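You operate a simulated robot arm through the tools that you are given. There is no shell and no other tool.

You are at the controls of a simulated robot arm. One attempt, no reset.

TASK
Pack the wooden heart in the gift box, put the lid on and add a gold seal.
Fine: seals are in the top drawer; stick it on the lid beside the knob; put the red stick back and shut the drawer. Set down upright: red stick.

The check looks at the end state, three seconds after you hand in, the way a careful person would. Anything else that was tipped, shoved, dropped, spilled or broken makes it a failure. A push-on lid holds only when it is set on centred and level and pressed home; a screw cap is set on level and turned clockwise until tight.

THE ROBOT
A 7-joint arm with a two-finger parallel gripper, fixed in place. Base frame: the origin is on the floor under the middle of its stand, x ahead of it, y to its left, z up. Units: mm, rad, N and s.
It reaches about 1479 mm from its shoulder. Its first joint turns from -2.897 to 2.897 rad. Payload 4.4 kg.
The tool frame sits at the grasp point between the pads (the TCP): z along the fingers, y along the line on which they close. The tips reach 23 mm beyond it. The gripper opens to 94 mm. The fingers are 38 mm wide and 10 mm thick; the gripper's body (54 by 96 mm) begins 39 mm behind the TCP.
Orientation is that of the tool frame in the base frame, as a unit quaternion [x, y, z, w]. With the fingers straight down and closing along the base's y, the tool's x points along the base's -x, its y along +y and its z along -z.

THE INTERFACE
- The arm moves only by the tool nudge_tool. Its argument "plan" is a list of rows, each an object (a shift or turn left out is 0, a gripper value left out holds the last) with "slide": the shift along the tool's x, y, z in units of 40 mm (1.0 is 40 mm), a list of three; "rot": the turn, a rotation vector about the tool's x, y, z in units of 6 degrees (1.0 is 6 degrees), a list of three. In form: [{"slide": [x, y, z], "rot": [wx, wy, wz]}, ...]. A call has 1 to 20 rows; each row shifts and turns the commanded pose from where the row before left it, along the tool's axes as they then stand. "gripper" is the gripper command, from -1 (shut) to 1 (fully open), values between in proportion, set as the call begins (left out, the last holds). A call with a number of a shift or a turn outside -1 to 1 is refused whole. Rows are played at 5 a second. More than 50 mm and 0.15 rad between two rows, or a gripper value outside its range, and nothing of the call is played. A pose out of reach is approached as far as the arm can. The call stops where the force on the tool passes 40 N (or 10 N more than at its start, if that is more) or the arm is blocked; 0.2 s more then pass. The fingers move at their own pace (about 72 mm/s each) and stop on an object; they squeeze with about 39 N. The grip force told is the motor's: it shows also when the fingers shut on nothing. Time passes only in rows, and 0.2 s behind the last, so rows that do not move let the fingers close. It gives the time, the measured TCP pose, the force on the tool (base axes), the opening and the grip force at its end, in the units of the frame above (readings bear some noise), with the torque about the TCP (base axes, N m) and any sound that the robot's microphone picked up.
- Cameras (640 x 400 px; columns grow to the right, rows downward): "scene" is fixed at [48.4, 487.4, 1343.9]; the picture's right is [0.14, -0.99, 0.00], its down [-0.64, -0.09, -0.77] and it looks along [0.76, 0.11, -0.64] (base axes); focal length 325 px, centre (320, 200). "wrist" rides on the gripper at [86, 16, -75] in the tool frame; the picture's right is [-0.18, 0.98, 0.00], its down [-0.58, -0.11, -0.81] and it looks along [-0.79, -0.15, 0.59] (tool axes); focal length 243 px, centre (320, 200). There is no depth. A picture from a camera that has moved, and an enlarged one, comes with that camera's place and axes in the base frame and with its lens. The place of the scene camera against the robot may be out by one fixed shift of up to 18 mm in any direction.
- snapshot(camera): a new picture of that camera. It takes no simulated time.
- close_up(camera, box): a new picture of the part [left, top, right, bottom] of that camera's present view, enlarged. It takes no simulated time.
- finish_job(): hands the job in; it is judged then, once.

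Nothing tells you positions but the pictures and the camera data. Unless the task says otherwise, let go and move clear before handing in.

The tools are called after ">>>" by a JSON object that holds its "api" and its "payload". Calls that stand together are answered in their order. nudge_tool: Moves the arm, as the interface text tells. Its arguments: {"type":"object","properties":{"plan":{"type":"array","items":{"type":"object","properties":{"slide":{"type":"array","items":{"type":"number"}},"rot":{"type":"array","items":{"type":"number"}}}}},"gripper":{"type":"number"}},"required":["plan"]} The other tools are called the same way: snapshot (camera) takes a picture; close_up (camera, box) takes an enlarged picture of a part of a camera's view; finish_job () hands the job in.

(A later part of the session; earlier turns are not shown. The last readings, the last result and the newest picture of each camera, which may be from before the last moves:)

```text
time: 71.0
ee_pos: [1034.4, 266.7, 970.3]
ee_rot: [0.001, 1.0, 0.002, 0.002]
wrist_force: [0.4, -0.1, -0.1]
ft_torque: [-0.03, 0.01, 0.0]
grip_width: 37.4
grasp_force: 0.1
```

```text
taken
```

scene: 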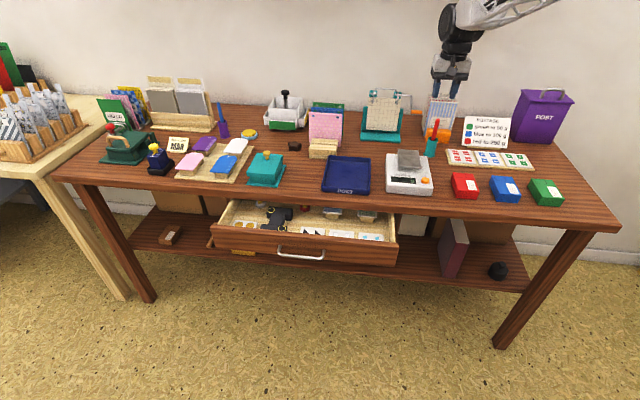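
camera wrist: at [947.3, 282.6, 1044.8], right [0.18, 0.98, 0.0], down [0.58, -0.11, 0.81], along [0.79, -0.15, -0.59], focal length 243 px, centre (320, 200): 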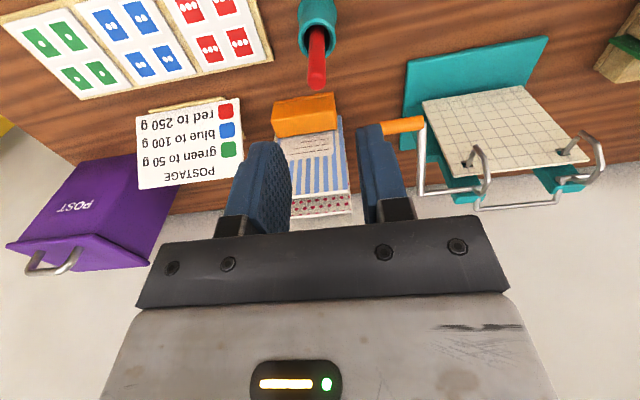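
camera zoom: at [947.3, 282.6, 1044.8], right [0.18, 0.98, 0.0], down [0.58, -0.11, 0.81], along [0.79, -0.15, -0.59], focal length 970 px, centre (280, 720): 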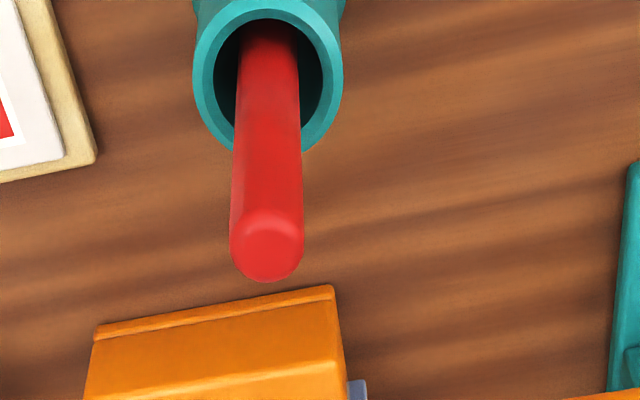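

Stick is ~2.4 mm toward −y from the grasp axis. Correcting and descending around it.

>>> {"api": "nudge_tool", "payload": {"plan": [{"slide": [0, -0.06, 0.6]}, {"slide": [0, 0, 0.8]}, {"slide": [0, 0, 0.8]}, {"slide": [0, 0, 0.7]}, {"slide": [0, 0, 0]}]}}

>>> {"api": "snapshot", "payload": {"camera": "wrist"}}

>>> {"api": "close_up", "payload": {"camera": "scene", "box": [390, 80, 490, 160]}}

```text
time: 72.2
ee_pos: [1036.2, 264.0, 855.0]
ee_rot: [-0.001, 1.0, 0.002, 0.001]
wrist_force: [-0.4, 0.0, 0.2]
ft_torque: [-0.01, 0.03, 0.03]
grip_width: 37.6
grasp_force: 0.1
```

```text
taken
camera wrist: at [948.0, 278.7, 928.8], right [0.18, 0.98, 0.0], down [0.58, -0.11, 0.81], along [0.79, -0.15, -0.59], focal length 243 px, centre (320, 200)
```

wrist: 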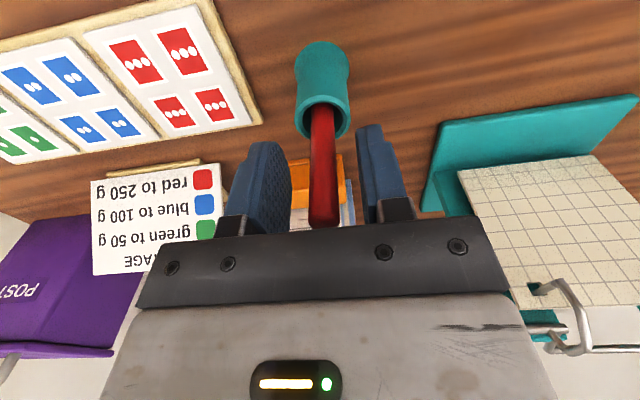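

```text
5.00 times, centred on (440, 120) of scene
camera zoom: at [48.4, 487.4, 1343.9], right [0.14, -0.99, 0.0], down [-0.64, -0.09, -0.77], along [0.76, 0.11, -0.64], focal length 1624 px, centre (-280, 600)
```

zoom: 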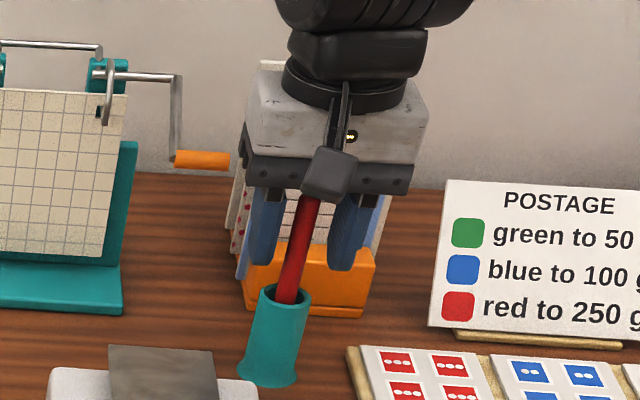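

Stick is centred between the pads. Closing.

>>> {"api": "nudge_tool", "payload": {"plan": [{"slide": [0, 0, 0]}, {"slide": [0, 0, 0]}, {"slide": [0, 0, 0]}, {"slide": [0, 0, 0]}], "gripper": -1}}

>>> {"api": "snapshot", "payload": {"camera": "wrist"}}

```text
time: 73.2
ee_pos: [1034.6, 262.8, 855.5]
ee_rot: [0.001, 1.0, 0.002, 0.002]
wrist_force: [-0.2, 0.2, 0.0]
ft_torque: [-0.01, -0.05, 0.01]
grip_width: 12.0
grasp_force: 38.9
```

```text
taken
camera wrist: at [948.0, 278.7, 929.1], right [0.18, 0.98, 0.0], down [0.58, -0.11, 0.81], along [0.79, -0.15, -0.59], focal length 243 px, centre (320, 200)
```

wrist: 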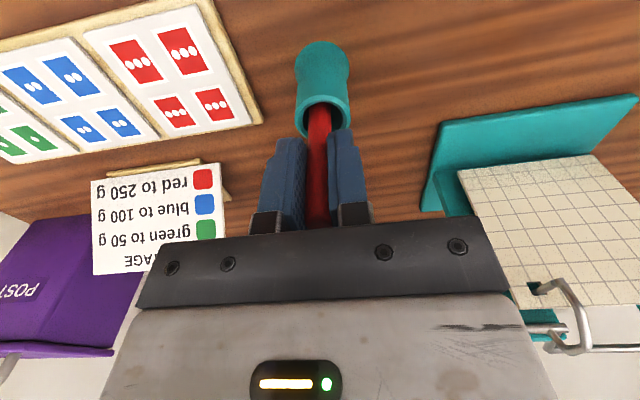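

Gripped (12 mm). Lifting it straight up out of the cup.

>>> {"api": "nudge_tool", "payload": {"plan": [{"slide": [0, 0, -0.4]}, {"slide": [0, 0, -0.6]}, {"slide": [0, 0, -0.75]}, {"slide": [0, 0, -0.75]}, {"slide": [0, 0, -0.75]}, {"slide": [0, 0, 0]}]}}

>>> {"api": "snapshot", "payload": {"camera": "wrist"}}

>>> {"api": "close_up", "payload": {"camera": "scene", "box": [390, 60, 490, 160]}}

```text
time: 74.6
ee_pos: [1033.6, 263.0, 986.7]
ee_rot: [0.0, 1.0, 0.001, 0.002]
wrist_force: [-0.3, -0.2, 0.2]
ft_torque: [-0.01, -0.03, 0.04]
grip_width: 11.9
grasp_force: 39.0
```

```text
taken
camera wrist: at [946.0, 277.6, 1060.5], right [0.18, 0.98, 0.0], down [0.58, -0.11, 0.81], along [0.79, -0.15, -0.59], focal length 243 px, centre (320, 200)
```

wrist: 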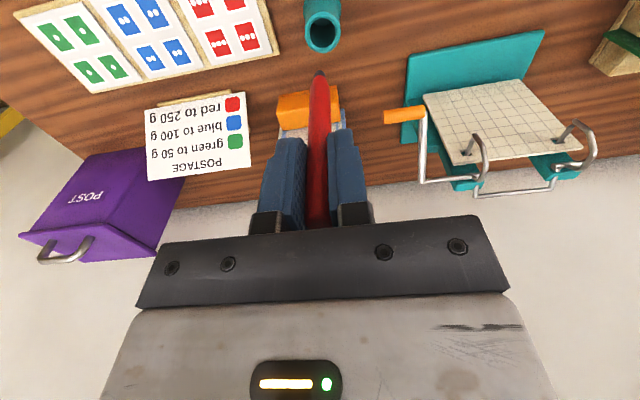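

```text
4.00 times, centred on (440, 110) of scene
camera zoom: at [48.4, 487.4, 1343.9], right [0.14, -0.99, 0.0], down [-0.64, -0.09, -0.77], along [0.76, 0.11, -0.64], focal length 1299 px, centre (-160, 560)
```

zoom: 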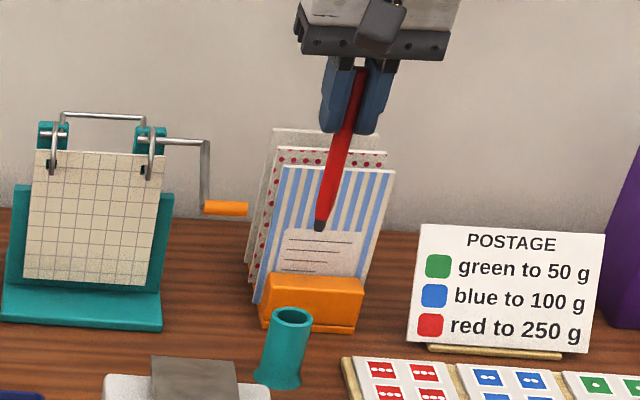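

>>> {"api": "close_up", "payload": {"camera": "wrist", "box": [280, 50, 360, 100]}}

```text
8.00 times, centred on (320, 75) of wrist
camera zoom: at [946.0, 277.6, 1060.5], right [0.18, 0.98, 0.0], down [0.58, -0.11, 0.81], along [0.79, -0.15, -0.59], focal length 1941 px, centre (320, 1200)
```

zoom: 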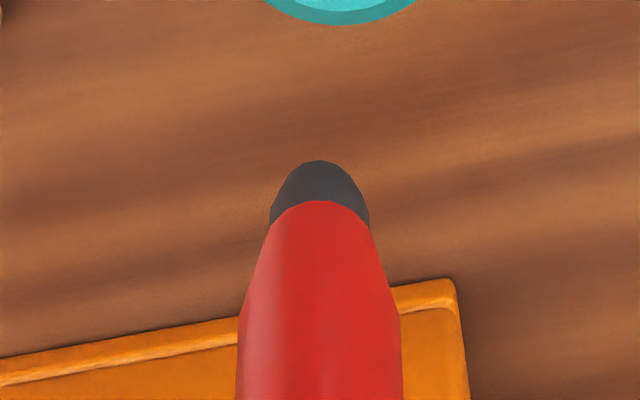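

The stick has a dark tacky tip ~99 mm below the grasp point. Carrying it high over to the drawer's seals.

>>> {"api": "nudge_tool", "payload": {"plan": [{"slide": [0.586, 0.9625, 0]}, {"slide": [0.586, 0.9625, 0]}, {"slide": [0.586, 0.9625, 0]}, {"slide": [0.586, 0.9625, 0]}, {"slide": [0.586, 0.9625, 0]}, {"slide": [0.586, 0.9625, 0]}, {"slide": [0.586, 0.9625, 0]}, {"slide": [0.586, 0.9625, 0]}, {"slide": [0.586, 0.9625, 0]}, {"slide": [0.586, 0.9625, 0]}, {"slide": [0.586, 0.9625, 0]}, {"slide": [0.586, 0.9625, 0]}, {"slide": [0.586, 0.9625, 0]}, {"slide": [0.586, 0.9625, 0]}, {"slide": [0, 0, 0]}]}}

>>> {"api": "snapshot", "payload": {"camera": "wrist"}}

>>> {"api": "snapshot", "payload": {"camera": "scene"}}

```text
time: 77.8
ee_pos: [704.4, 803.8, 987.0]
ee_rot: [0.0, 1.0, 0.002, 0.001]
wrist_force: [-0.2, 0.0, -0.4]
ft_torque: [0.02, 0.02, -0.02]
grip_width: 11.9
grasp_force: 38.5
```

```text
taken
camera wrist: at [617.4, 818.9, 1060.5], right [0.18, 0.98, 0.0], down [0.58, -0.11, 0.81], along [0.79, -0.15, -0.59], focal length 243 px, centre (320, 200)
```

wrist: 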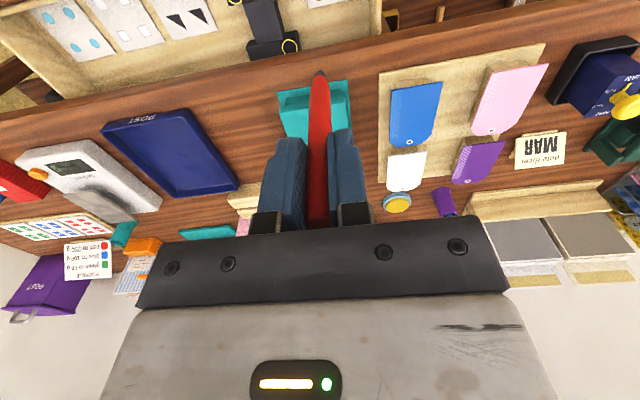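

```text
taken
```

scene: 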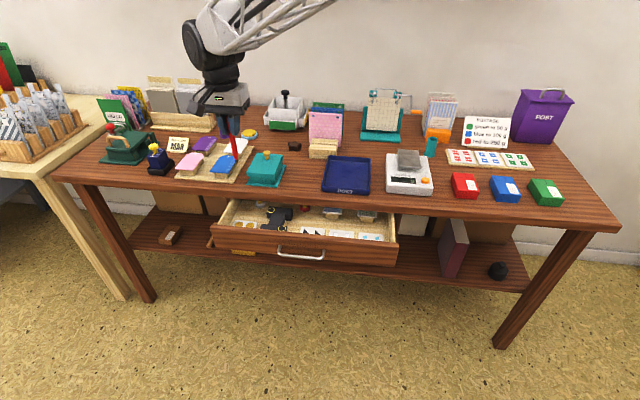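

Directly above the seals. Lowering so the tip is just above the drawer's top edge and I can see the seals.

>>> {"api": "nudge_tool", "payload": {"plan": [{"slide": [0, 0, 0.95]}, {"slide": [0, 0, 0.95]}, {"slide": [0, 0, 0.95]}, {"slide": [0, 0, 0.85]}, {"slide": [0, 0, 0]}]}}

>>> {"api": "snapshot", "payload": {"camera": "wrist"}}

>>> {"api": "close_up", "payload": {"camera": "wrist", "box": [260, 0, 420, 100]}}

>>> {"api": "close_up", "payload": {"camera": "scene", "box": [200, 170, 300, 250]}}

```text
time: 79.0
ee_pos: [708.2, 804.2, 836.7]
ee_rot: [0.0, 1.0, 0.002, 0.002]
wrist_force: [-0.3, 0.5, -0.6]
ft_torque: [0.03, 0.01, -0.02]
grip_width: 11.8
grasp_force: 39.1
```

```text
taken
camera wrist: at [621.1, 819.8, 910.5], right [0.18, 0.98, 0.0], down [0.58, -0.11, 0.81], along [0.79, -0.15, -0.59], focal length 243 px, centre (320, 200)
```

wrist: 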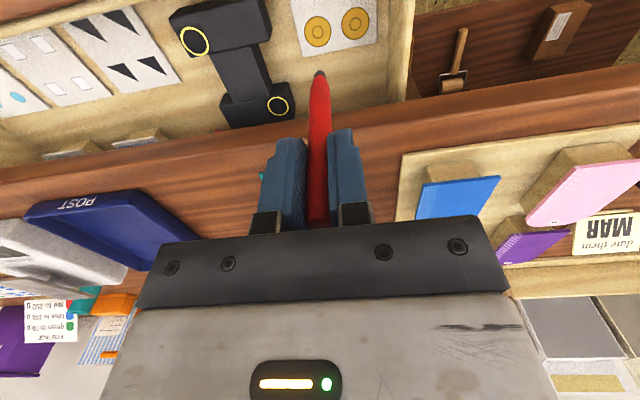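

```text
4.00 times, centred on (340, 50) of wrist
camera zoom: at [621.1, 819.8, 910.5], right [0.18, 0.98, 0.0], down [0.58, -0.11, 0.81], along [0.79, -0.15, -0.59], focal length 970 px, centre (240, 800)
```

zoom: 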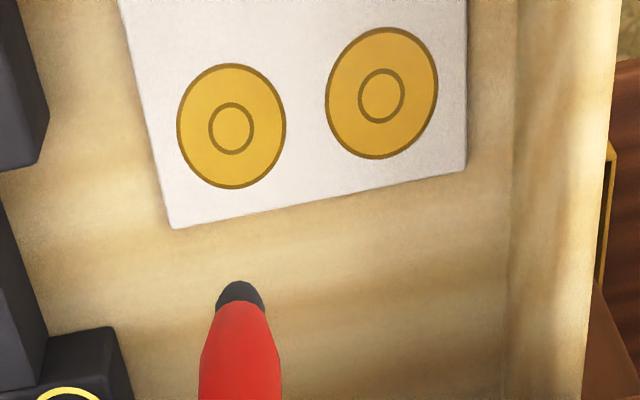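

```text
5.00 times, centred on (250, 210) of scene
camera zoom: at [48.4, 487.4, 1343.9], right [0.14, -0.99, 0.0], down [-0.64, -0.09, -0.77], along [0.76, 0.11, -0.64], focal length 1624 px, centre (670, 150)
```

zoom: 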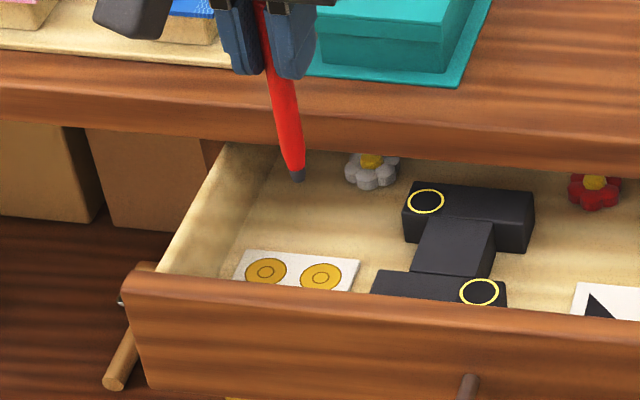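

The seal at (707, 802) is almost exactly below the tip. Small correction and descending to just above it.

>>> {"api": "nudge_tool", "payload": {"plan": [{"slide": [-0.025, -0.05, 0.5]}, {"slide": [0, 0, 0.5]}, {"slide": [0, 0, 0.5]}, {"slide": [0, 0, 0.3]}, {"slide": [0, 0, 0]}]}}

>>> {"api": "close_up", "payload": {"camera": "wrist", "box": [260, 20, 420, 120]}}

>>> {"api": "close_up", "payload": {"camera": "scene", "box": [200, 170, 300, 250]}}

```text
time: 80.2
ee_pos: [707.7, 801.3, 766.0]
ee_rot: [0.0, 1.0, 0.002, 0.002]
wrist_force: [0.4, 0.7, -0.3]
ft_torque: [0.01, 0.01, 0.0]
grip_width: 11.8
grasp_force: 39.1
```

```text
4.00 times, centred on (340, 70) of wrist
camera zoom: at [620.9, 816.9, 839.8], right [0.18, 0.98, 0.0], down [0.58, -0.11, 0.81], along [0.79, -0.15, -0.59], focal length 970 px, centre (240, 720)
```

zoom: 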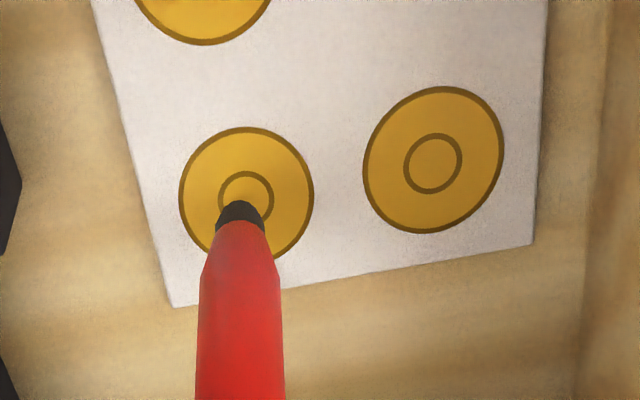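

```text
5.00 times, centred on (250, 210) of scene
camera zoom: at [48.4, 487.4, 1343.9], right [0.14, -0.99, 0.0], down [-0.64, -0.09, -0.77], along [0.76, 0.11, -0.64], focal length 1624 px, centre (670, 150)
```

zoom: 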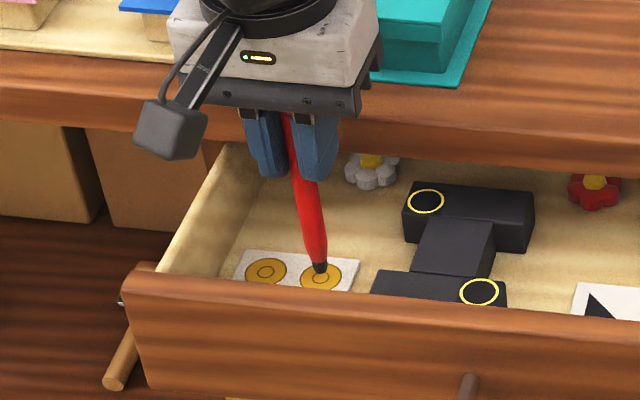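

Tip is right over the seal's centre. Lowering gently until contact.

>>> {"api": "nudge_tool", "payload": {"plan": [{"slide": [0, 0, 0.1]}, {"slide": [0, 0, 0.06]}, {"slide": [0, 0, 0.05]}, {"slide": [0, 0, 0]}]}}

```text
time: 81.2
ee_pos: [707.4, 801.5, 758.9]
ee_rot: [0.0, 1.0, 0.002, 0.001]
wrist_force: [0.8, -3.5, 6.3]
ft_torque: [-0.42, -0.04, 0.01]
grip_width: 11.7
grasp_force: 38.9
```

Contact felt (6 N). Pressing just slightly more so the seal adheres.

>>> {"api": "nudge_tool", "payload": {"plan": [{"slide": [0, 0, 0.02]}, {"slide": [0, 0, 0]}, {"slide": [0, 0, 0]}]}}

>>> {"api": "close_up", "payload": {"camera": "wrist", "box": [260, 20, 420, 120]}}

```text
time: 82.0
ee_pos: [708.8, 802.5, 758.5]
ee_rot: [0.0, 1.0, 0.003, 0.003]
wrist_force: [-0.1, -1.9, 20.0]
ft_torque: [-0.26, -0.1, -0.03]
grip_width: 11.8
grasp_force: 38.9
```

```text
4.00 times, centred on (340, 70) of wrist
camera zoom: at [621.1, 816.9, 832.3], right [0.18, 0.98, 0.01], down [0.58, -0.11, 0.81], along [0.8, -0.15, -0.59], focal length 970 px, centre (240, 720)
```

zoom: 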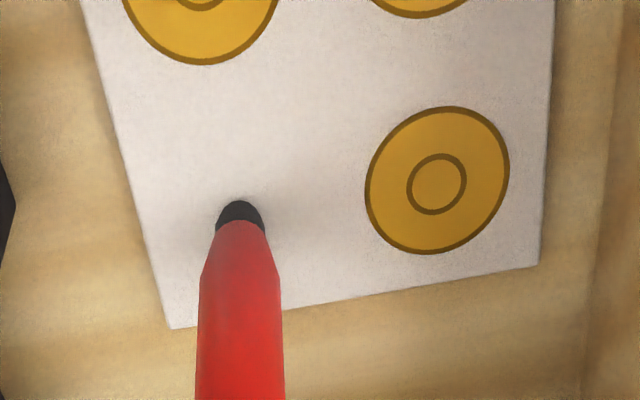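

The seal has left the card. Lifting to check it is on the tip.

>>> {"api": "nudge_tool", "payload": {"plan": [{"slide": [0, 0, -0.3]}, {"slide": [0, 0, -0.6]}, {"slide": [0, 0, -0.8]}, {"slide": [0, 0, 0]}]}}

>>> {"api": "close_up", "payload": {"camera": "wrist", "box": [260, 0, 420, 100]}}

>>> {"api": "close_up", "payload": {"camera": "scene", "box": [200, 170, 300, 250]}}

```text
time: 83.0
ee_pos: [707.5, 800.3, 824.9]
ee_rot: [0.001, 1.0, 0.002, 0.002]
wrist_force: [-0.4, 0.0, 0.2]
ft_torque: [0.01, -0.01, 0.02]
grip_width: 11.7
grasp_force: 38.7
```

```text
4.00 times, centred on (340, 50) of wrist
camera zoom: at [620.0, 815.9, 898.9], right [0.18, 0.98, 0.0], down [0.58, -0.11, 0.81], along [0.79, -0.15, -0.59], focal length 970 px, centre (240, 800)
```

zoom: 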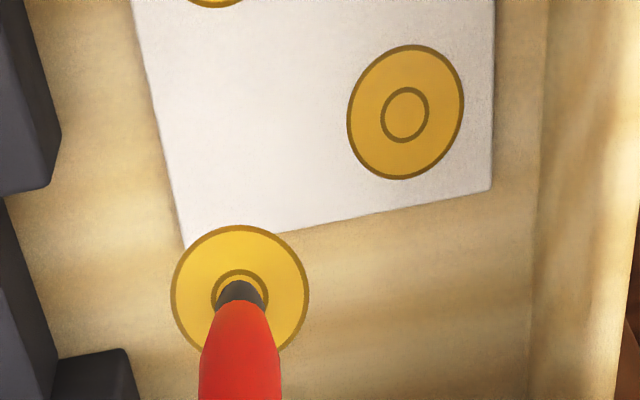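

```text
5.00 times, centred on (250, 210) of scene
camera zoom: at [48.4, 487.4, 1343.9], right [0.14, -0.99, 0.0], down [-0.64, -0.09, -0.77], along [0.76, 0.11, -0.64], focal length 1624 px, centre (670, 150)
```

zoom: 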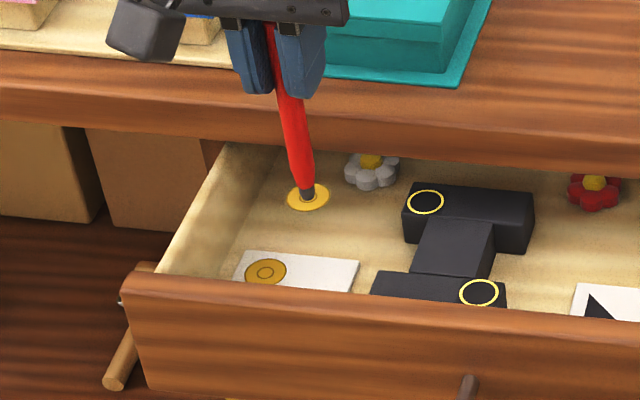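

The gold seal is stuck centred on the tip. Lifting clear and moving over the lid, aiming for the free area beside the knob at about (838, 778).

>>> {"api": "nudge_tool", "payload": {"plan": [{"slide": [0, 0, -0.85]}, {"slide": [0, 0, -0.85]}, {"slide": [0, 0, -0.85]}, {"slide": [0, 0, -0.6]}, {"slide": [-0.815, -0.146, 0]}, {"slide": [-0.815, -0.146, 0]}, {"slide": [-0.815, -0.146, 0]}, {"slide": [-0.815, -0.146, 0]}, {"slide": [0, 0, 0]}]}}

>>> {"api": "snapshot", "payload": {"camera": "wrist"}}

>>> {"api": "close_up", "payload": {"camera": "wrist", "box": [240, 0, 400, 100]}}

>>> {"api": "close_up", "payload": {"camera": "scene", "box": [220, 100, 320, 200]}}

```text
time: 85.0
ee_pos: [839.2, 777.1, 951.7]
ee_rot: [0.0, 1.0, 0.002, 0.002]
wrist_force: [0.2, 0.3, -0.5]
ft_torque: [0.0, 0.0, -0.01]
grip_width: 12.0
grasp_force: 38.6
```

```text
taken
camera wrist: at [752.9, 792.1, 1025.4], right [0.19, 0.98, 0.0], down [0.58, -0.11, 0.81], along [0.79, -0.15, -0.59], focal length 243 px, centre (320, 200)
```

wrist: 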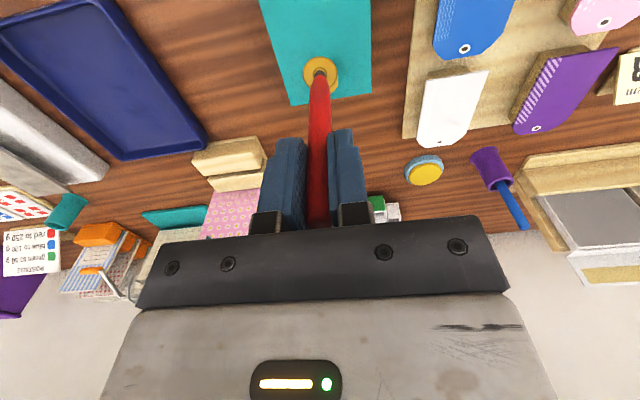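

```text
4.00 times, centred on (320, 50) of wrist
camera zoom: at [752.9, 792.1, 1025.4], right [0.19, 0.98, 0.0], down [0.58, -0.11, 0.81], along [0.79, -0.15, -0.59], focal length 970 px, centre (320, 800)
```

zoom: 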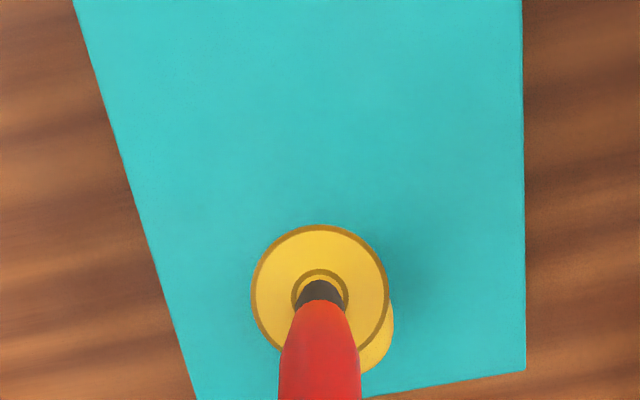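

```text
4.00 times, centred on (270, 150) of scene
camera zoom: at [48.4, 487.4, 1343.9], right [0.14, -0.99, 0.0], down [-0.64, -0.09, -0.77], along [0.76, 0.11, -0.64], focal length 1299 px, centre (520, 400)
```

zoom: 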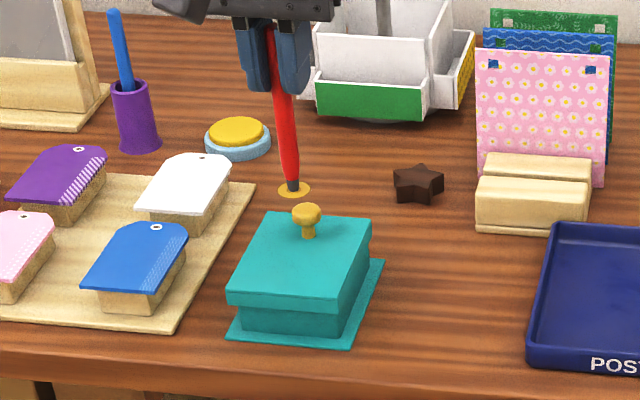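

The view shows the lid's far edge about 9 mm nearer than before (box shifted slightly when I released the knob), so I'll place the seal 9 mm further back to keep it clear of the knob. Lowering most of the way.

>>> {"api": "nudge_tool", "payload": {"plan": [{"slide": [0.225, 0.02, 0.3]}, {"slide": [0, 0, 0.5]}, {"slide": [0, 0, 0.45]}, {"slide": [0, 0, 0]}]}}

>>> {"api": "close_up", "payload": {"camera": "wrist", "box": [240, 0, 400, 100]}}

>>> {"api": "close_up", "payload": {"camera": "scene", "box": [230, 130, 310, 190]}}

```text
time: 86.0
ee_pos: [829.6, 778.6, 902.1]
ee_rot: [0.0, 1.0, 0.002, 0.002]
wrist_force: [-0.4, 0.0, 0.5]
ft_torque: [0.0, 0.04, -0.01]
grip_width: 12.0
grasp_force: 39.1
```

```text
4.00 times, centred on (320, 50) of wrist
camera zoom: at [741.9, 793.5, 975.3], right [0.18, 0.98, 0.0], down [0.58, -0.11, 0.81], along [0.79, -0.15, -0.59], focal length 970 px, centre (320, 800)
```

zoom: 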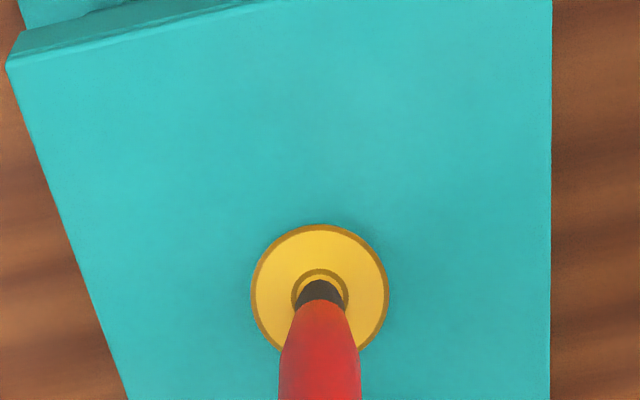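

```text
6.67 times, centred on (270, 160) of scene
camera zoom: at [48.4, 487.4, 1343.9], right [0.14, -0.99, 0.0], down [-0.64, -0.09, -0.77], along [0.76, 0.11, -0.64], focal length 2166 px, centre (653, 467)
```

zoom: 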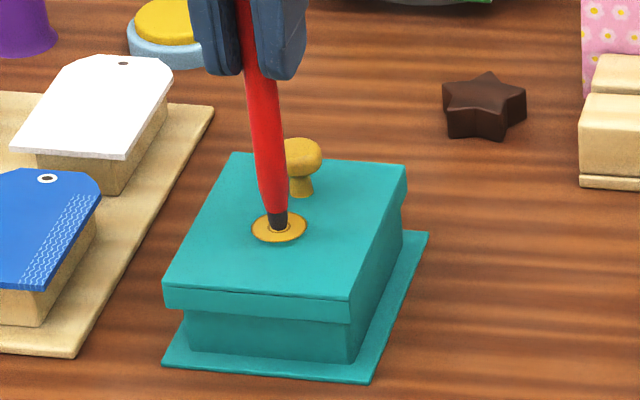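

Seal is centred on the lid next to the knob. Lowering to contact.

>>> {"api": "nudge_tool", "payload": {"plan": [{"slide": [0, 0, 0.12]}, {"slide": [0, 0, 0.05]}, {"slide": [0, 0, 0.05]}, {"slide": [0, 0, 0]}]}}

```text
time: 87.0
ee_pos: [829.2, 780.1, 895.9]
ee_rot: [0.001, 1.0, 0.003, 0.002]
wrist_force: [0.6, -2.1, 26.3]
ft_torque: [-0.31, -0.03, -0.01]
grip_width: 11.9
grasp_force: 38.7
```

Pressed with 26 N. Holding a moment, then lifting slowly to check that the seal stays on the lid.

>>> {"api": "nudge_tool", "payload": {"plan": [{"slide": [0, 0, 0]}, {"slide": [0, 0, 0]}, {"slide": [0, 0, 0]}]}}

>>> {"api": "nudge_tool", "payload": {"plan": [{"slide": [0, 0, -0.1]}, {"slide": [0, 0, -0.3]}, {"slide": [0, 0, -0.5]}, {"slide": [0, 0, 0]}]}}

>>> {"api": "close_up", "payload": {"camera": "wrist", "box": [240, 0, 400, 100]}}

>>> {"api": "close_up", "payload": {"camera": "scene", "box": [230, 130, 310, 190]}}

```text
time: 87.8
ee_pos: [829.4, 779.5, 896.1]
ee_rot: [0.0, 1.0, 0.003, 0.002]
wrist_force: [1.3, 2.9, 41.2]
ft_torque: [0.4, -0.1, 0.0]
grip_width: 12.0
grasp_force: 39.3
```

```text
time: 88.8
ee_pos: [828.4, 778.1, 927.8]
ee_rot: [0.001, 1.0, 0.0, 0.002]
wrist_force: [-0.5, 0.3, -0.3]
ft_torque: [0.01, 0.05, -0.01]
grip_width: 12.0
grasp_force: 38.8
```

```text
4.00 times, centred on (320, 50) of wrist
camera zoom: at [740.9, 793.4, 1002.3], right [0.18, 0.98, 0.0], down [0.58, -0.11, 0.81], along [0.79, -0.15, -0.59], focal length 970 px, centre (320, 800)
```

zoom: 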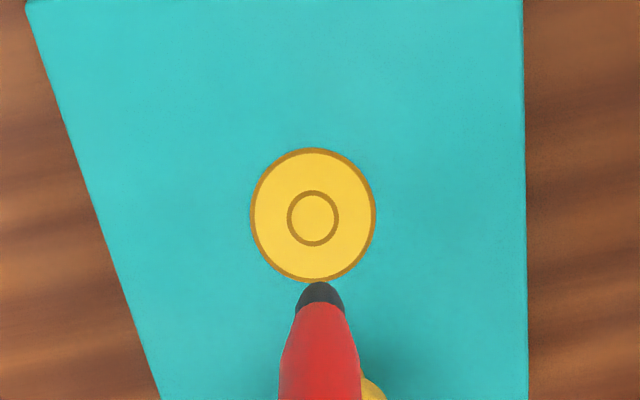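

```text
6.67 times, centred on (270, 160) of scene
camera zoom: at [48.4, 487.4, 1343.9], right [0.14, -0.99, 0.0], down [-0.64, -0.09, -0.77], along [0.76, 0.11, -0.64], focal length 2166 px, centre (653, 467)
```

zoom: 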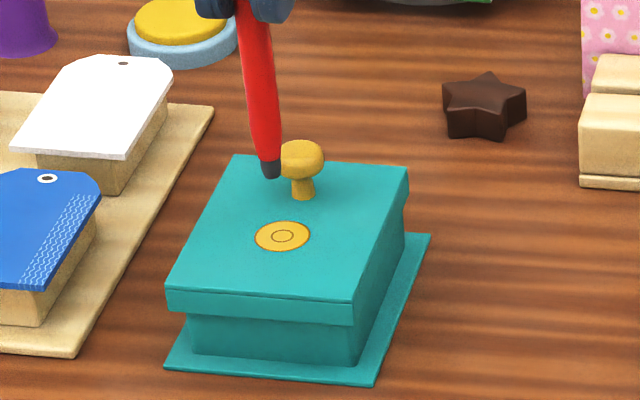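

The gold seal is flat on the lid beside the knob and the stick is free. Raising and returning the stick above its cup by retracing the exact displacement.

>>> {"api": "nudge_tool", "payload": {"plan": [{"slide": [0, 0, -0.7]}, {"slide": [0, 0, -0.75]}, {"slide": [-0.3674, -0.9186, 0]}, {"slide": [-0.3674, -0.9186, 0]}, {"slide": [-0.3674, -0.9186, 0]}, {"slide": [-0.3674, -0.9186, 0]}, {"slide": [-0.3674, -0.9186, 0]}, {"slide": [-0.3674, -0.9186, 0]}, {"slide": [-0.3674, -0.9186, 0]}, {"slide": [-0.3674, -0.9186, 0]}, {"slide": [-0.3674, -0.9186, 0]}, {"slide": [-0.3674, -0.9186, 0]}, {"slide": [-0.3674, -0.9186, 0]}, {"slide": [-0.3674, -0.9186, 0]}, {"slide": [-0.3674, -0.9186, 0]}, {"slide": [-0.3674, -0.9186, 0]}, {"slide": [0, 0, 0]}]}}

>>> {"api": "snapshot", "payload": {"camera": "wrist"}}

>>> {"api": "close_up", "payload": {"camera": "scene", "box": [390, 60, 490, 160]}}

```text
time: 92.4
ee_pos: [1036.3, 261.9, 985.3]
ee_rot: [0.001, 1.0, 0.002, 0.002]
wrist_force: [1.3, 0.4, -0.6]
ft_torque: [-0.05, -0.02, 0.02]
grip_width: 12.3
grasp_force: 39.1
```

```text
taken
camera wrist: at [949.4, 277.7, 1060.2], right [0.19, 0.98, 0.0], down [0.58, -0.11, 0.81], along [0.79, -0.15, -0.59], focal length 243 px, centre (320, 200)
```

wrist: 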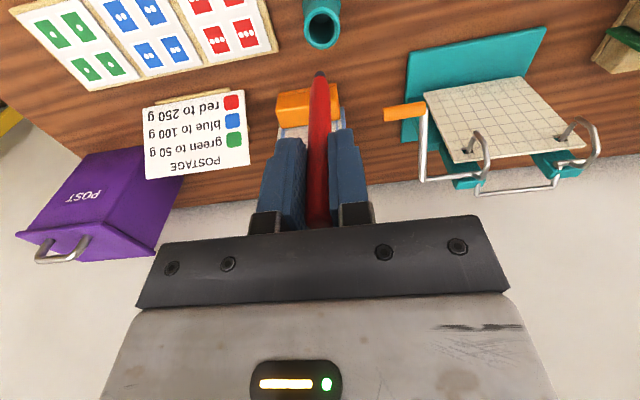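

```text
4.00 times, centred on (440, 110) of scene
camera zoom: at [48.4, 487.4, 1343.9], right [0.14, -0.99, 0.0], down [-0.64, -0.09, -0.77], along [0.76, 0.11, -0.64], focal length 1299 px, centre (-160, 560)
```

zoom: 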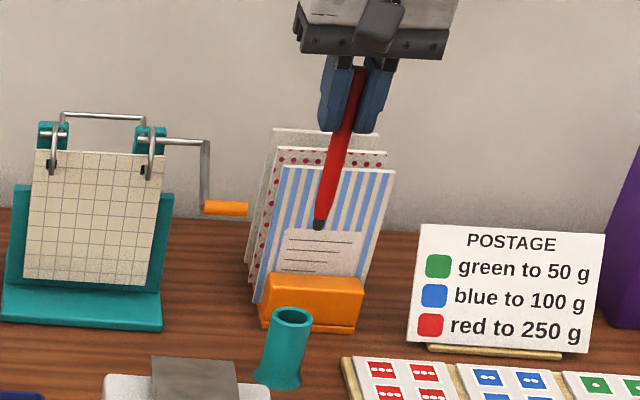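

Matches the view from just after lifting. Lowering until the tip is just above the cup mouth to verify.

>>> {"api": "nudge_tool", "payload": {"plan": [{"slide": [0, 0, 0.6]}, {"slide": [0, 0, 0.6]}, {"slide": [0, 0, 0.4]}, {"slide": [0, 0, 0]}]}}

>>> {"api": "close_up", "payload": {"camera": "wrist", "box": [260, 10, 400, 110]}}

>>> {"api": "close_up", "payload": {"camera": "scene", "box": [400, 90, 480, 160]}}

```text
time: 93.4
ee_pos: [1037.0, 262.8, 922.2]
ee_rot: [0.0, 1.0, 0.002, 0.002]
wrist_force: [0.1, -0.3, -0.4]
ft_torque: [-0.02, 0.02, 0.0]
grip_width: 12.4
grasp_force: 39.2
```

```text
4.00 times, centred on (330, 60) of wrist
camera zoom: at [949.1, 278.9, 997.4], right [0.18, 0.98, 0.0], down [0.58, -0.11, 0.81], along [0.79, -0.15, -0.59], focal length 970 px, centre (280, 760)
```

zoom: 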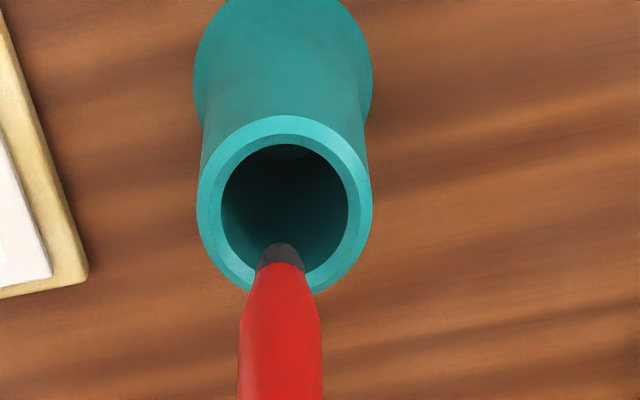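

```text
5.71 times, centred on (440, 125) of scene
camera zoom: at [48.4, 487.4, 1343.9], right [0.14, -0.99, 0.0], down [-0.64, -0.09, -0.77], along [0.76, 0.11, -0.64], focal length 1856 px, centre (-366, 629)
```

zoom: 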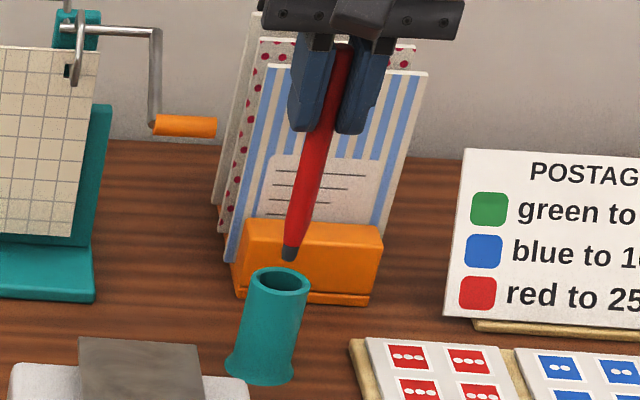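

The tip is over the mouth with good clearance all around. Lowering it back into the cup.

>>> {"api": "nudge_tool", "payload": {"plan": [{"slide": [0, 0, 0.4]}, {"slide": [0, 0, 0.4]}, {"slide": [0, 0, 0.4]}, {"slide": [0, 0, 0.3]}, {"slide": [0, 0, 0.1]}, {"slide": [0, 0, 0]}]}}

>>> {"api": "snapshot", "payload": {"camera": "wrist"}}

>>> {"api": "close_up", "payload": {"camera": "scene", "box": [390, 80, 490, 160]}}

```text
time: 94.8
ee_pos: [1034.7, 264.9, 858.5]
ee_rot: [0.001, 1.0, 0.002, 0.002]
wrist_force: [0.7, 0.5, -0.3]
ft_torque: [-0.03, 0.01, 0.0]
grip_width: 12.6
grasp_force: 38.8
```

```text
taken
camera wrist: at [947.2, 280.3, 931.6], right [0.18, 0.98, 0.0], down [0.58, -0.11, 0.81], along [0.79, -0.15, -0.59], focal length 243 px, centre (320, 200)
```

wrist: 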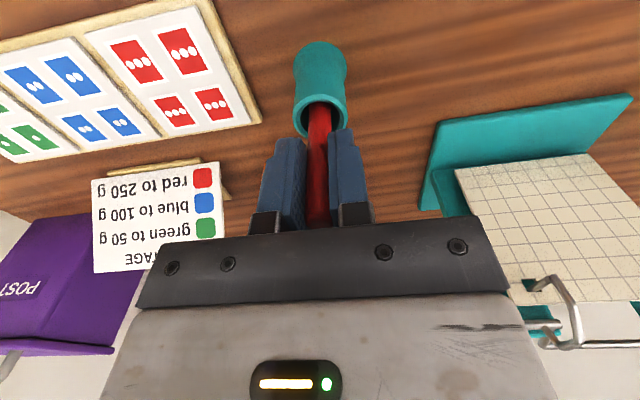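

```text
5.00 times, centred on (440, 120) of scene
camera zoom: at [48.4, 487.4, 1343.9], right [0.14, -0.99, 0.0], down [-0.64, -0.09, -0.77], along [0.76, 0.11, -0.64], focal length 1624 px, centre (-280, 600)
```

zoom: 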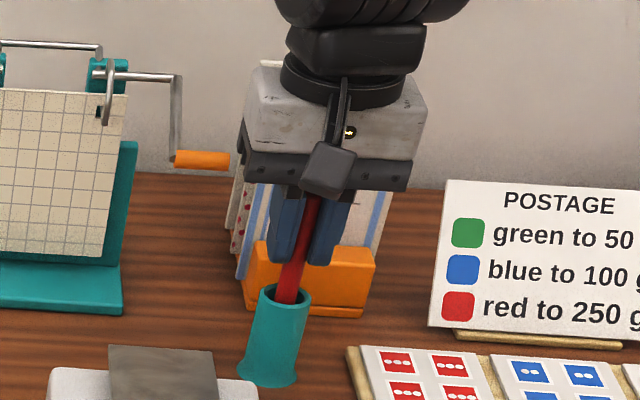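

No contact forces; the tool looks ~1.5 mm off in +y compared to the original grasp, so I'll nudge back and lower gently until the stick touches the cup floor.

>>> {"api": "nudge_tool", "payload": {"plan": [{"slide": [0, -0.04, 0]}, {"slide": [0, 0, 0.04]}, {"slide": [0, 0, 0.03]}, {"slide": [0, 0, 0]}]}}

>>> {"api": "close_up", "payload": {"camera": "wrist", "box": [250, 30, 410, 130]}}

```text
time: 95.8
ee_pos: [1035.0, 262.4, 856.2]
ee_rot: [0.001, 1.0, 0.002, 0.002]
wrist_force: [0.2, -2.4, 7.9]
ft_torque: [-0.2, -0.02, 0.02]
grip_width: 12.3
grasp_force: 39.5
```

```text
4.00 times, centred on (330, 80) of wrist
camera zoom: at [947.3, 278.5, 929.6], right [0.18, 0.98, 0.0], down [0.58, -0.11, 0.81], along [0.8, -0.15, -0.59], focal length 970 px, centre (280, 680)
```

zoom: 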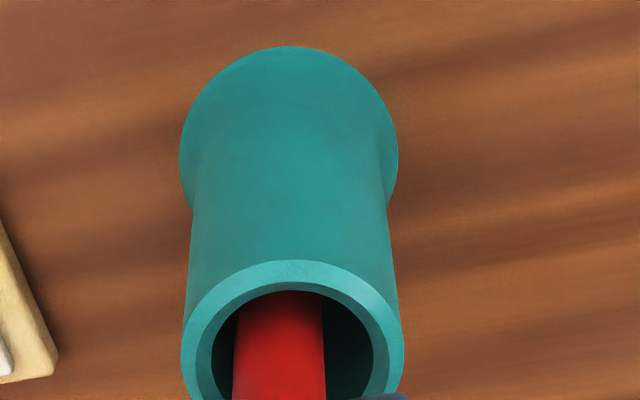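

>>> {"api": "close_up", "payload": {"camera": "scene", "box": [400, 100, 480, 170]}}

>>> {"api": "close_up", "payload": {"camera": "scene", "box": [416, 120, 448, 150]}}

```text
5.71 times, centred on (440, 135) of scene
camera zoom: at [48.4, 487.4, 1343.9], right [0.14, -0.99, 0.0], down [-0.64, -0.09, -0.77], along [0.76, 0.11, -0.64], focal length 1856 px, centre (-366, 571)
```

zoom: 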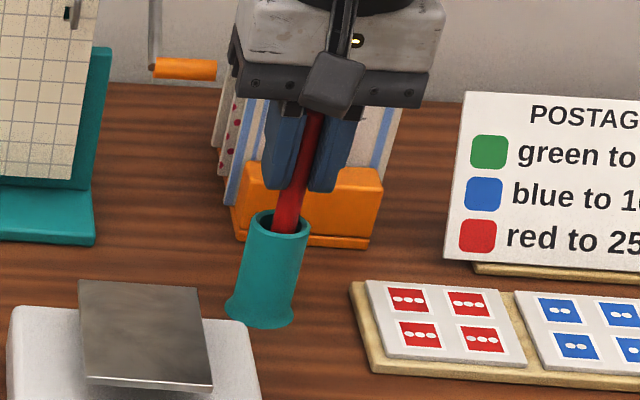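

```text
13.33 times, centred on (432, 135) of scene
camera zoom: at [48.4, 487.4, 1343.9], right [0.14, -0.99, 0.0], down [-0.64, -0.09, -0.77], along [0.76, 0.11, -0.64], focal length 4331 px, centre (-1173, 1067)
```

zoom: 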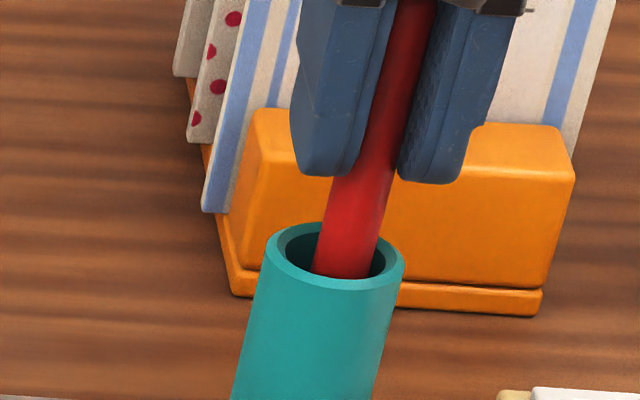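

The stick sits ~2.4 mm toward −y in the mouth; I'll lift it 3 mm, recentre, and set down again.

>>> {"api": "nudge_tool", "payload": {"plan": [{"slide": [0, 0, -0.1]}, {"slide": [0, 0.055, 0]}, {"slide": [0, 0, 0]}]}}

>>> {"api": "nudge_tool", "payload": {"plan": [{"slide": [0, 0, 0.05]}, {"slide": [0, 0, 0.04]}, {"slide": [0, 0, 0]}]}}

>>> {"api": "close_up", "payload": {"camera": "wrist", "box": [250, 30, 410, 130]}}

>>> {"api": "close_up", "payload": {"camera": "scene", "box": [416, 120, 448, 150]}}

```text
time: 96.6
ee_pos: [1035.4, 265.3, 858.6]
ee_rot: [0.001, 1.0, 0.002, 0.002]
wrist_force: [0.0, 0.6, -0.2]
ft_torque: [0.01, -0.02, 0.01]
grip_width: 12.1
grasp_force: 38.3
```

```text
time: 97.4
ee_pos: [1035.3, 265.2, 856.2]
ee_rot: [0.0, 1.0, 0.002, 0.001]
wrist_force: [0.8, -0.8, 2.0]
ft_torque: [-0.04, 0.04, -0.01]
grip_width: 12.3
grasp_force: 39.3
```

```text
4.00 times, centred on (330, 80) of wrist
camera zoom: at [947.6, 280.5, 929.7], right [0.18, 0.98, 0.0], down [0.58, -0.11, 0.81], along [0.79, -0.15, -0.59], focal length 970 px, centre (280, 680)
```

zoom: 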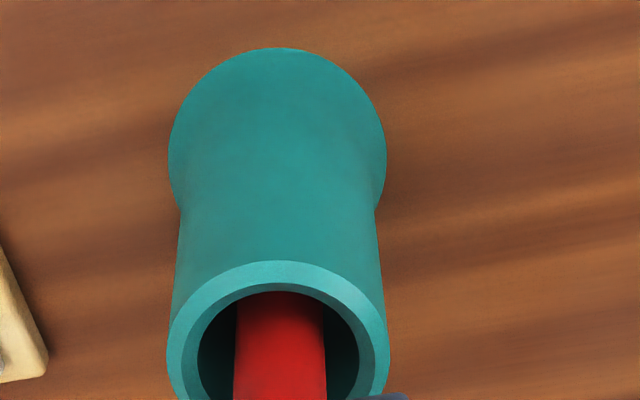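

```text
13.33 times, centred on (432, 135) of scene
camera zoom: at [48.4, 487.4, 1343.9], right [0.14, -0.99, 0.0], down [-0.64, -0.09, -0.77], along [0.76, 0.11, -0.64], focal length 4331 px, centre (-1173, 1067)
```

zoom: 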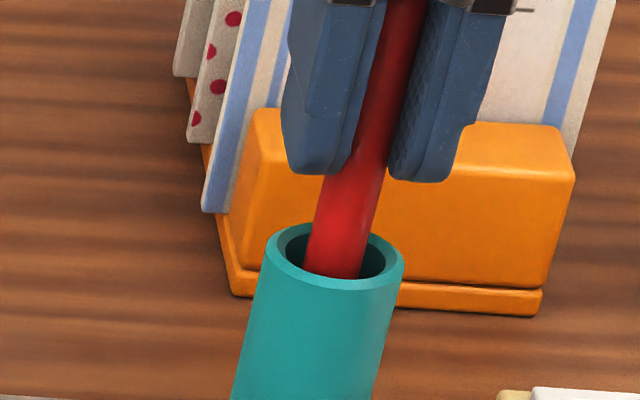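

Centred now with light contact. Releasing the stick.

>>> {"api": "nudge_tool", "payload": {"plan": [{"slide": [0, 0, 0]}, {"slide": [0, 0, 0]}, {"slide": [0, 0, 0]}], "gripper": -0.25}}

>>> {"api": "snapshot", "payload": {"camera": "wrist"}}

>>> {"api": "close_up", "payload": {"camera": "scene", "box": [400, 90, 480, 160]}}

```text
time: 98.2
ee_pos: [1034.6, 265.6, 854.2]
ee_rot: [0.0, 1.0, 0.002, 0.002]
wrist_force: [0.5, 0.0, -0.3]
ft_torque: [-0.03, -0.01, 0.03]
grip_width: 35.1
grasp_force: 0.1
```

```text
taken
camera wrist: at [947.5, 280.5, 929.5], right [0.18, 0.98, 0.0], down [0.58, -0.11, 0.81], along [0.79, -0.15, -0.59], focal length 243 px, centre (320, 200)
```

wrist: 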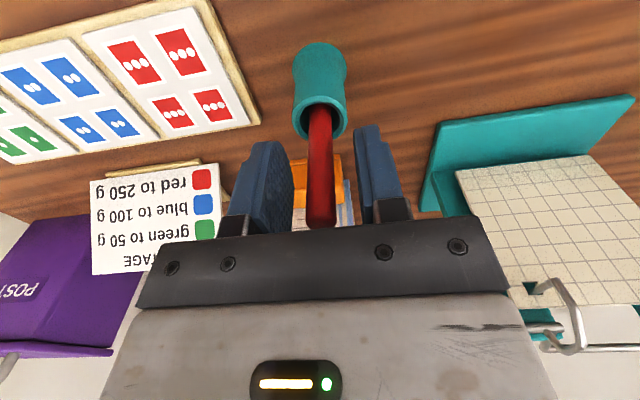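

```text
5.71 times, centred on (440, 125) of scene
camera zoom: at [48.4, 487.4, 1343.9], right [0.14, -0.99, 0.0], down [-0.64, -0.09, -0.77], along [0.76, 0.11, -0.64], focal length 1856 px, centre (-366, 629)
```

zoom: 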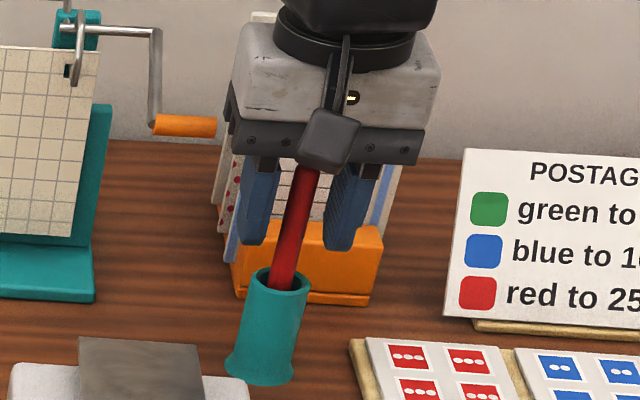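

The stick stands upright in its cup. Rising straight up, clear of it.

>>> {"api": "nudge_tool", "payload": {"plan": [{"slide": [0, 0, -0.4]}, {"slide": [0, 0, -0.6]}, {"slide": [0, 0, -0.8]}, {"slide": [0, 0, -0.8]}, {"slide": [0, 0, -0.8]}, {"slide": [0, 0, 0]}]}}

>>> {"api": "close_up", "payload": {"camera": "scene", "box": [400, 90, 480, 160]}}

>>> {"api": "close_up", "payload": {"camera": "wrist", "box": [250, 0, 410, 100]}}

```text
time: 99.6
ee_pos: [1033.6, 263.5, 990.5]
ee_rot: [0.0, 1.0, 0.002, 0.002]
wrist_force: [0.1, 0.8, 0.1]
ft_torque: [0.01, -0.03, 0.01]
grip_width: 35.2
grasp_force: 0.1
```

```text
5.71 times, centred on (440, 125) of scene
camera zoom: at [48.4, 487.4, 1343.9], right [0.14, -0.99, 0.0], down [-0.64, -0.09, -0.77], along [0.76, 0.11, -0.64], focal length 1856 px, centre (-366, 629)
```

zoom: 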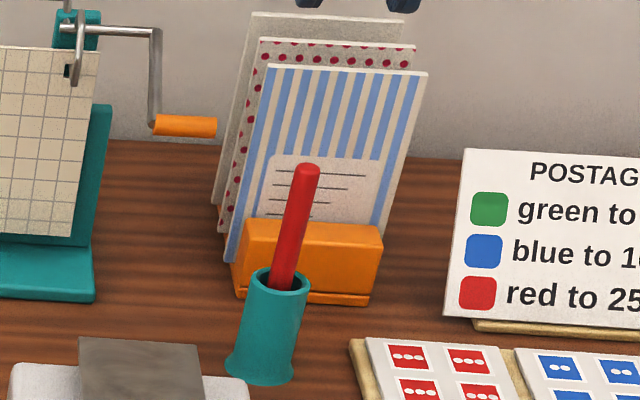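

```text
4.00 times, centred on (330, 50) of wrist
camera zoom: at [947.3, 279.9, 1065.2], right [0.18, 0.98, 0.0], down [0.58, -0.11, 0.81], along [0.79, -0.15, -0.59], focal length 970 px, centre (280, 800)
```

zoom: 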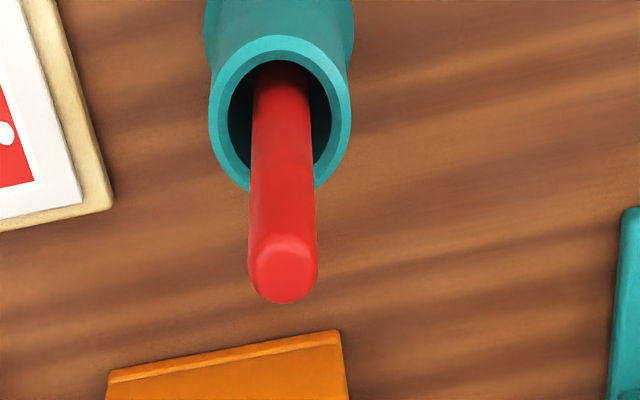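

Stick is back exactly as it was. Now moving to the front of the drawer to shut it.

>>> {"api": "nudge_tool", "payload": {"plan": [{"slide": [0.943, 0.654, 0.05]}, {"slide": [0.943, 0.654, 0.05]}, {"slide": [0.943, 0.654, 0.05]}, {"slide": [0.943, 0.654, 0.05]}, {"slide": [0.943, 0.654, 0.05]}, {"slide": [0.943, 0.654, 0.05]}, {"slide": [0.943, 0.654, 0.05]}, {"slide": [0.943, 0.654, 0.05]}, {"slide": [0.943, 0.654, 0.05]}, {"slide": [0.943, 0.654, 0.05]}, {"slide": [0.943, 0.654, 0.05]}, {"slide": [0.943, 0.654, 0.05]}, {"slide": [0.943, 0.654, 0.05]}, {"slide": [0.943, 0.654, 0.05]}, {"slide": [0, 0, 0]}]}}

>>> {"api": "nudge_tool", "payload": {"plan": [{"rot": [0, 0, -1]}, {"rot": [0, 0, -1]}, {"rot": [0, 0, -1]}, {"rot": [0, 0, -1]}, {"rot": [0, 0, -1]}, {"rot": [0, 0, -1]}, {"rot": [0, 0, -1]}, {"rot": [0, 0, -1]}, {"rot": [0, 0, -1]}, {"rot": [0, 0, -1]}, {"rot": [0, 0, -1]}, {"rot": [0, 0, -1]}, {"rot": [0, 0, -1]}, {"rot": [0, 0, -1]}, {"rot": [0, 0, -1]}, {"slide": [0, 0, 0]}]}}

>>> {"api": "nudge_tool", "payload": {"plan": [{"rot": [1, 0, 0]}, {"rot": [1, 0, 0]}, {"rot": [1, 0, 0]}, {"rot": [1, 0, 0]}, {"rot": [1, 0, 0]}, {"rot": [1, 0, 0]}, {"rot": [1, 0, 0]}, {"rot": [1, 0, 0]}, {"rot": [1, 0, 0]}, {"rot": [1, 0, 0]}, {"rot": [1, 0, 0]}, {"rot": [1, 0, 0]}, {"rot": [1, 0, 0]}, {"rot": [1, 0, 0]}, {"rot": [1, 0, 0]}, {"slide": [0, 0, 0]}]}}

>>> {"api": "snapshot", "payload": {"camera": "scene"}}

```text
time: 102.8
ee_pos: [505.9, 632.2, 963.2]
ee_rot: [0.001, 1.0, 0.002, 0.001]
wrist_force: [-0.7, 0.1, 0.4]
ft_torque: [-0.03, -0.01, 0.0]
grip_width: 35.2
grasp_force: 0.2
```

```text
time: 106.2
ee_pos: [506.6, 632.4, 963.2]
ee_rot: [0.708, -0.707, 0.001, -0.003]
wrist_force: [-0.4, 0.2, -0.5]
ft_torque: [0.0, -0.01, 0.03]
grip_width: 35.2
grasp_force: 0.1
```

```text
time: 109.6
ee_pos: [506.8, 631.7, 962.8]
ee_rot: [-0.498, 0.5, -0.5, 0.502]
wrist_force: [-0.6, 0.3, -0.6]
ft_torque: [-0.03, 0.01, -0.03]
grip_width: 35.1
grasp_force: 0.0
```

```text
taken
```

scene: 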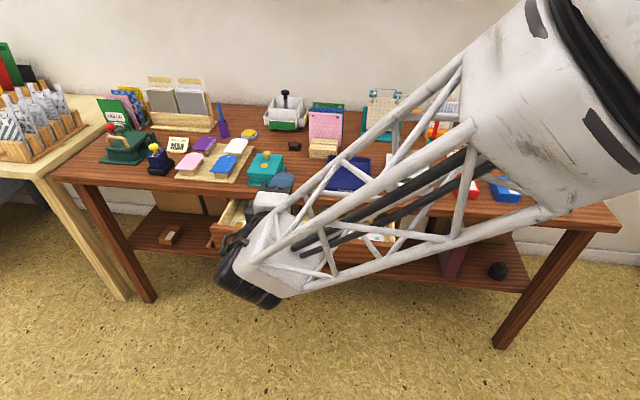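

Oriented correctly. Lowering to handle height in front of the open drawer.

>>> {"api": "nudge_tool", "payload": {"plan": [{"slide": [0, 0.898, 0]}, {"slide": [0, 0.898, 0]}, {"slide": [0, 0.898, 0]}, {"slide": [0, 0.898, 0]}, {"slide": [0, 0.898, 0]}, {"slide": [0, 0.898, 0]}, {"slide": [0, 0.898, 0]}, {"slide": [0, 0.898, 0]}, {"slide": [0, 0, 0]}]}}

>>> {"api": "snapshot", "payload": {"camera": "wrist"}}

```text
time: 111.6
ee_pos: [507.2, 632.4, 675.7]
ee_rot: [-0.499, 0.5, -0.5, 0.502]
wrist_force: [0.6, -0.5, 0.4]
ft_torque: [0.02, -0.04, 0.0]
grip_width: 35.3
grasp_force: 0.1
```

```text
taken
camera wrist: at [432.0, 545.5, 658.7], right [0.0, 0.19, -0.98], down [-0.81, 0.58, 0.11], along [0.59, 0.79, 0.15], focal length 243 px, centre (320, 200)
```

wrist: 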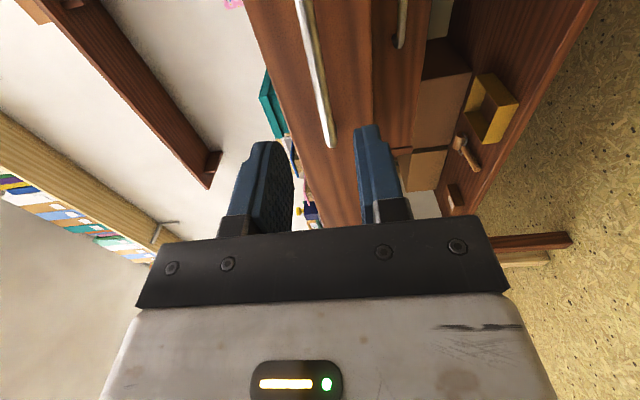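

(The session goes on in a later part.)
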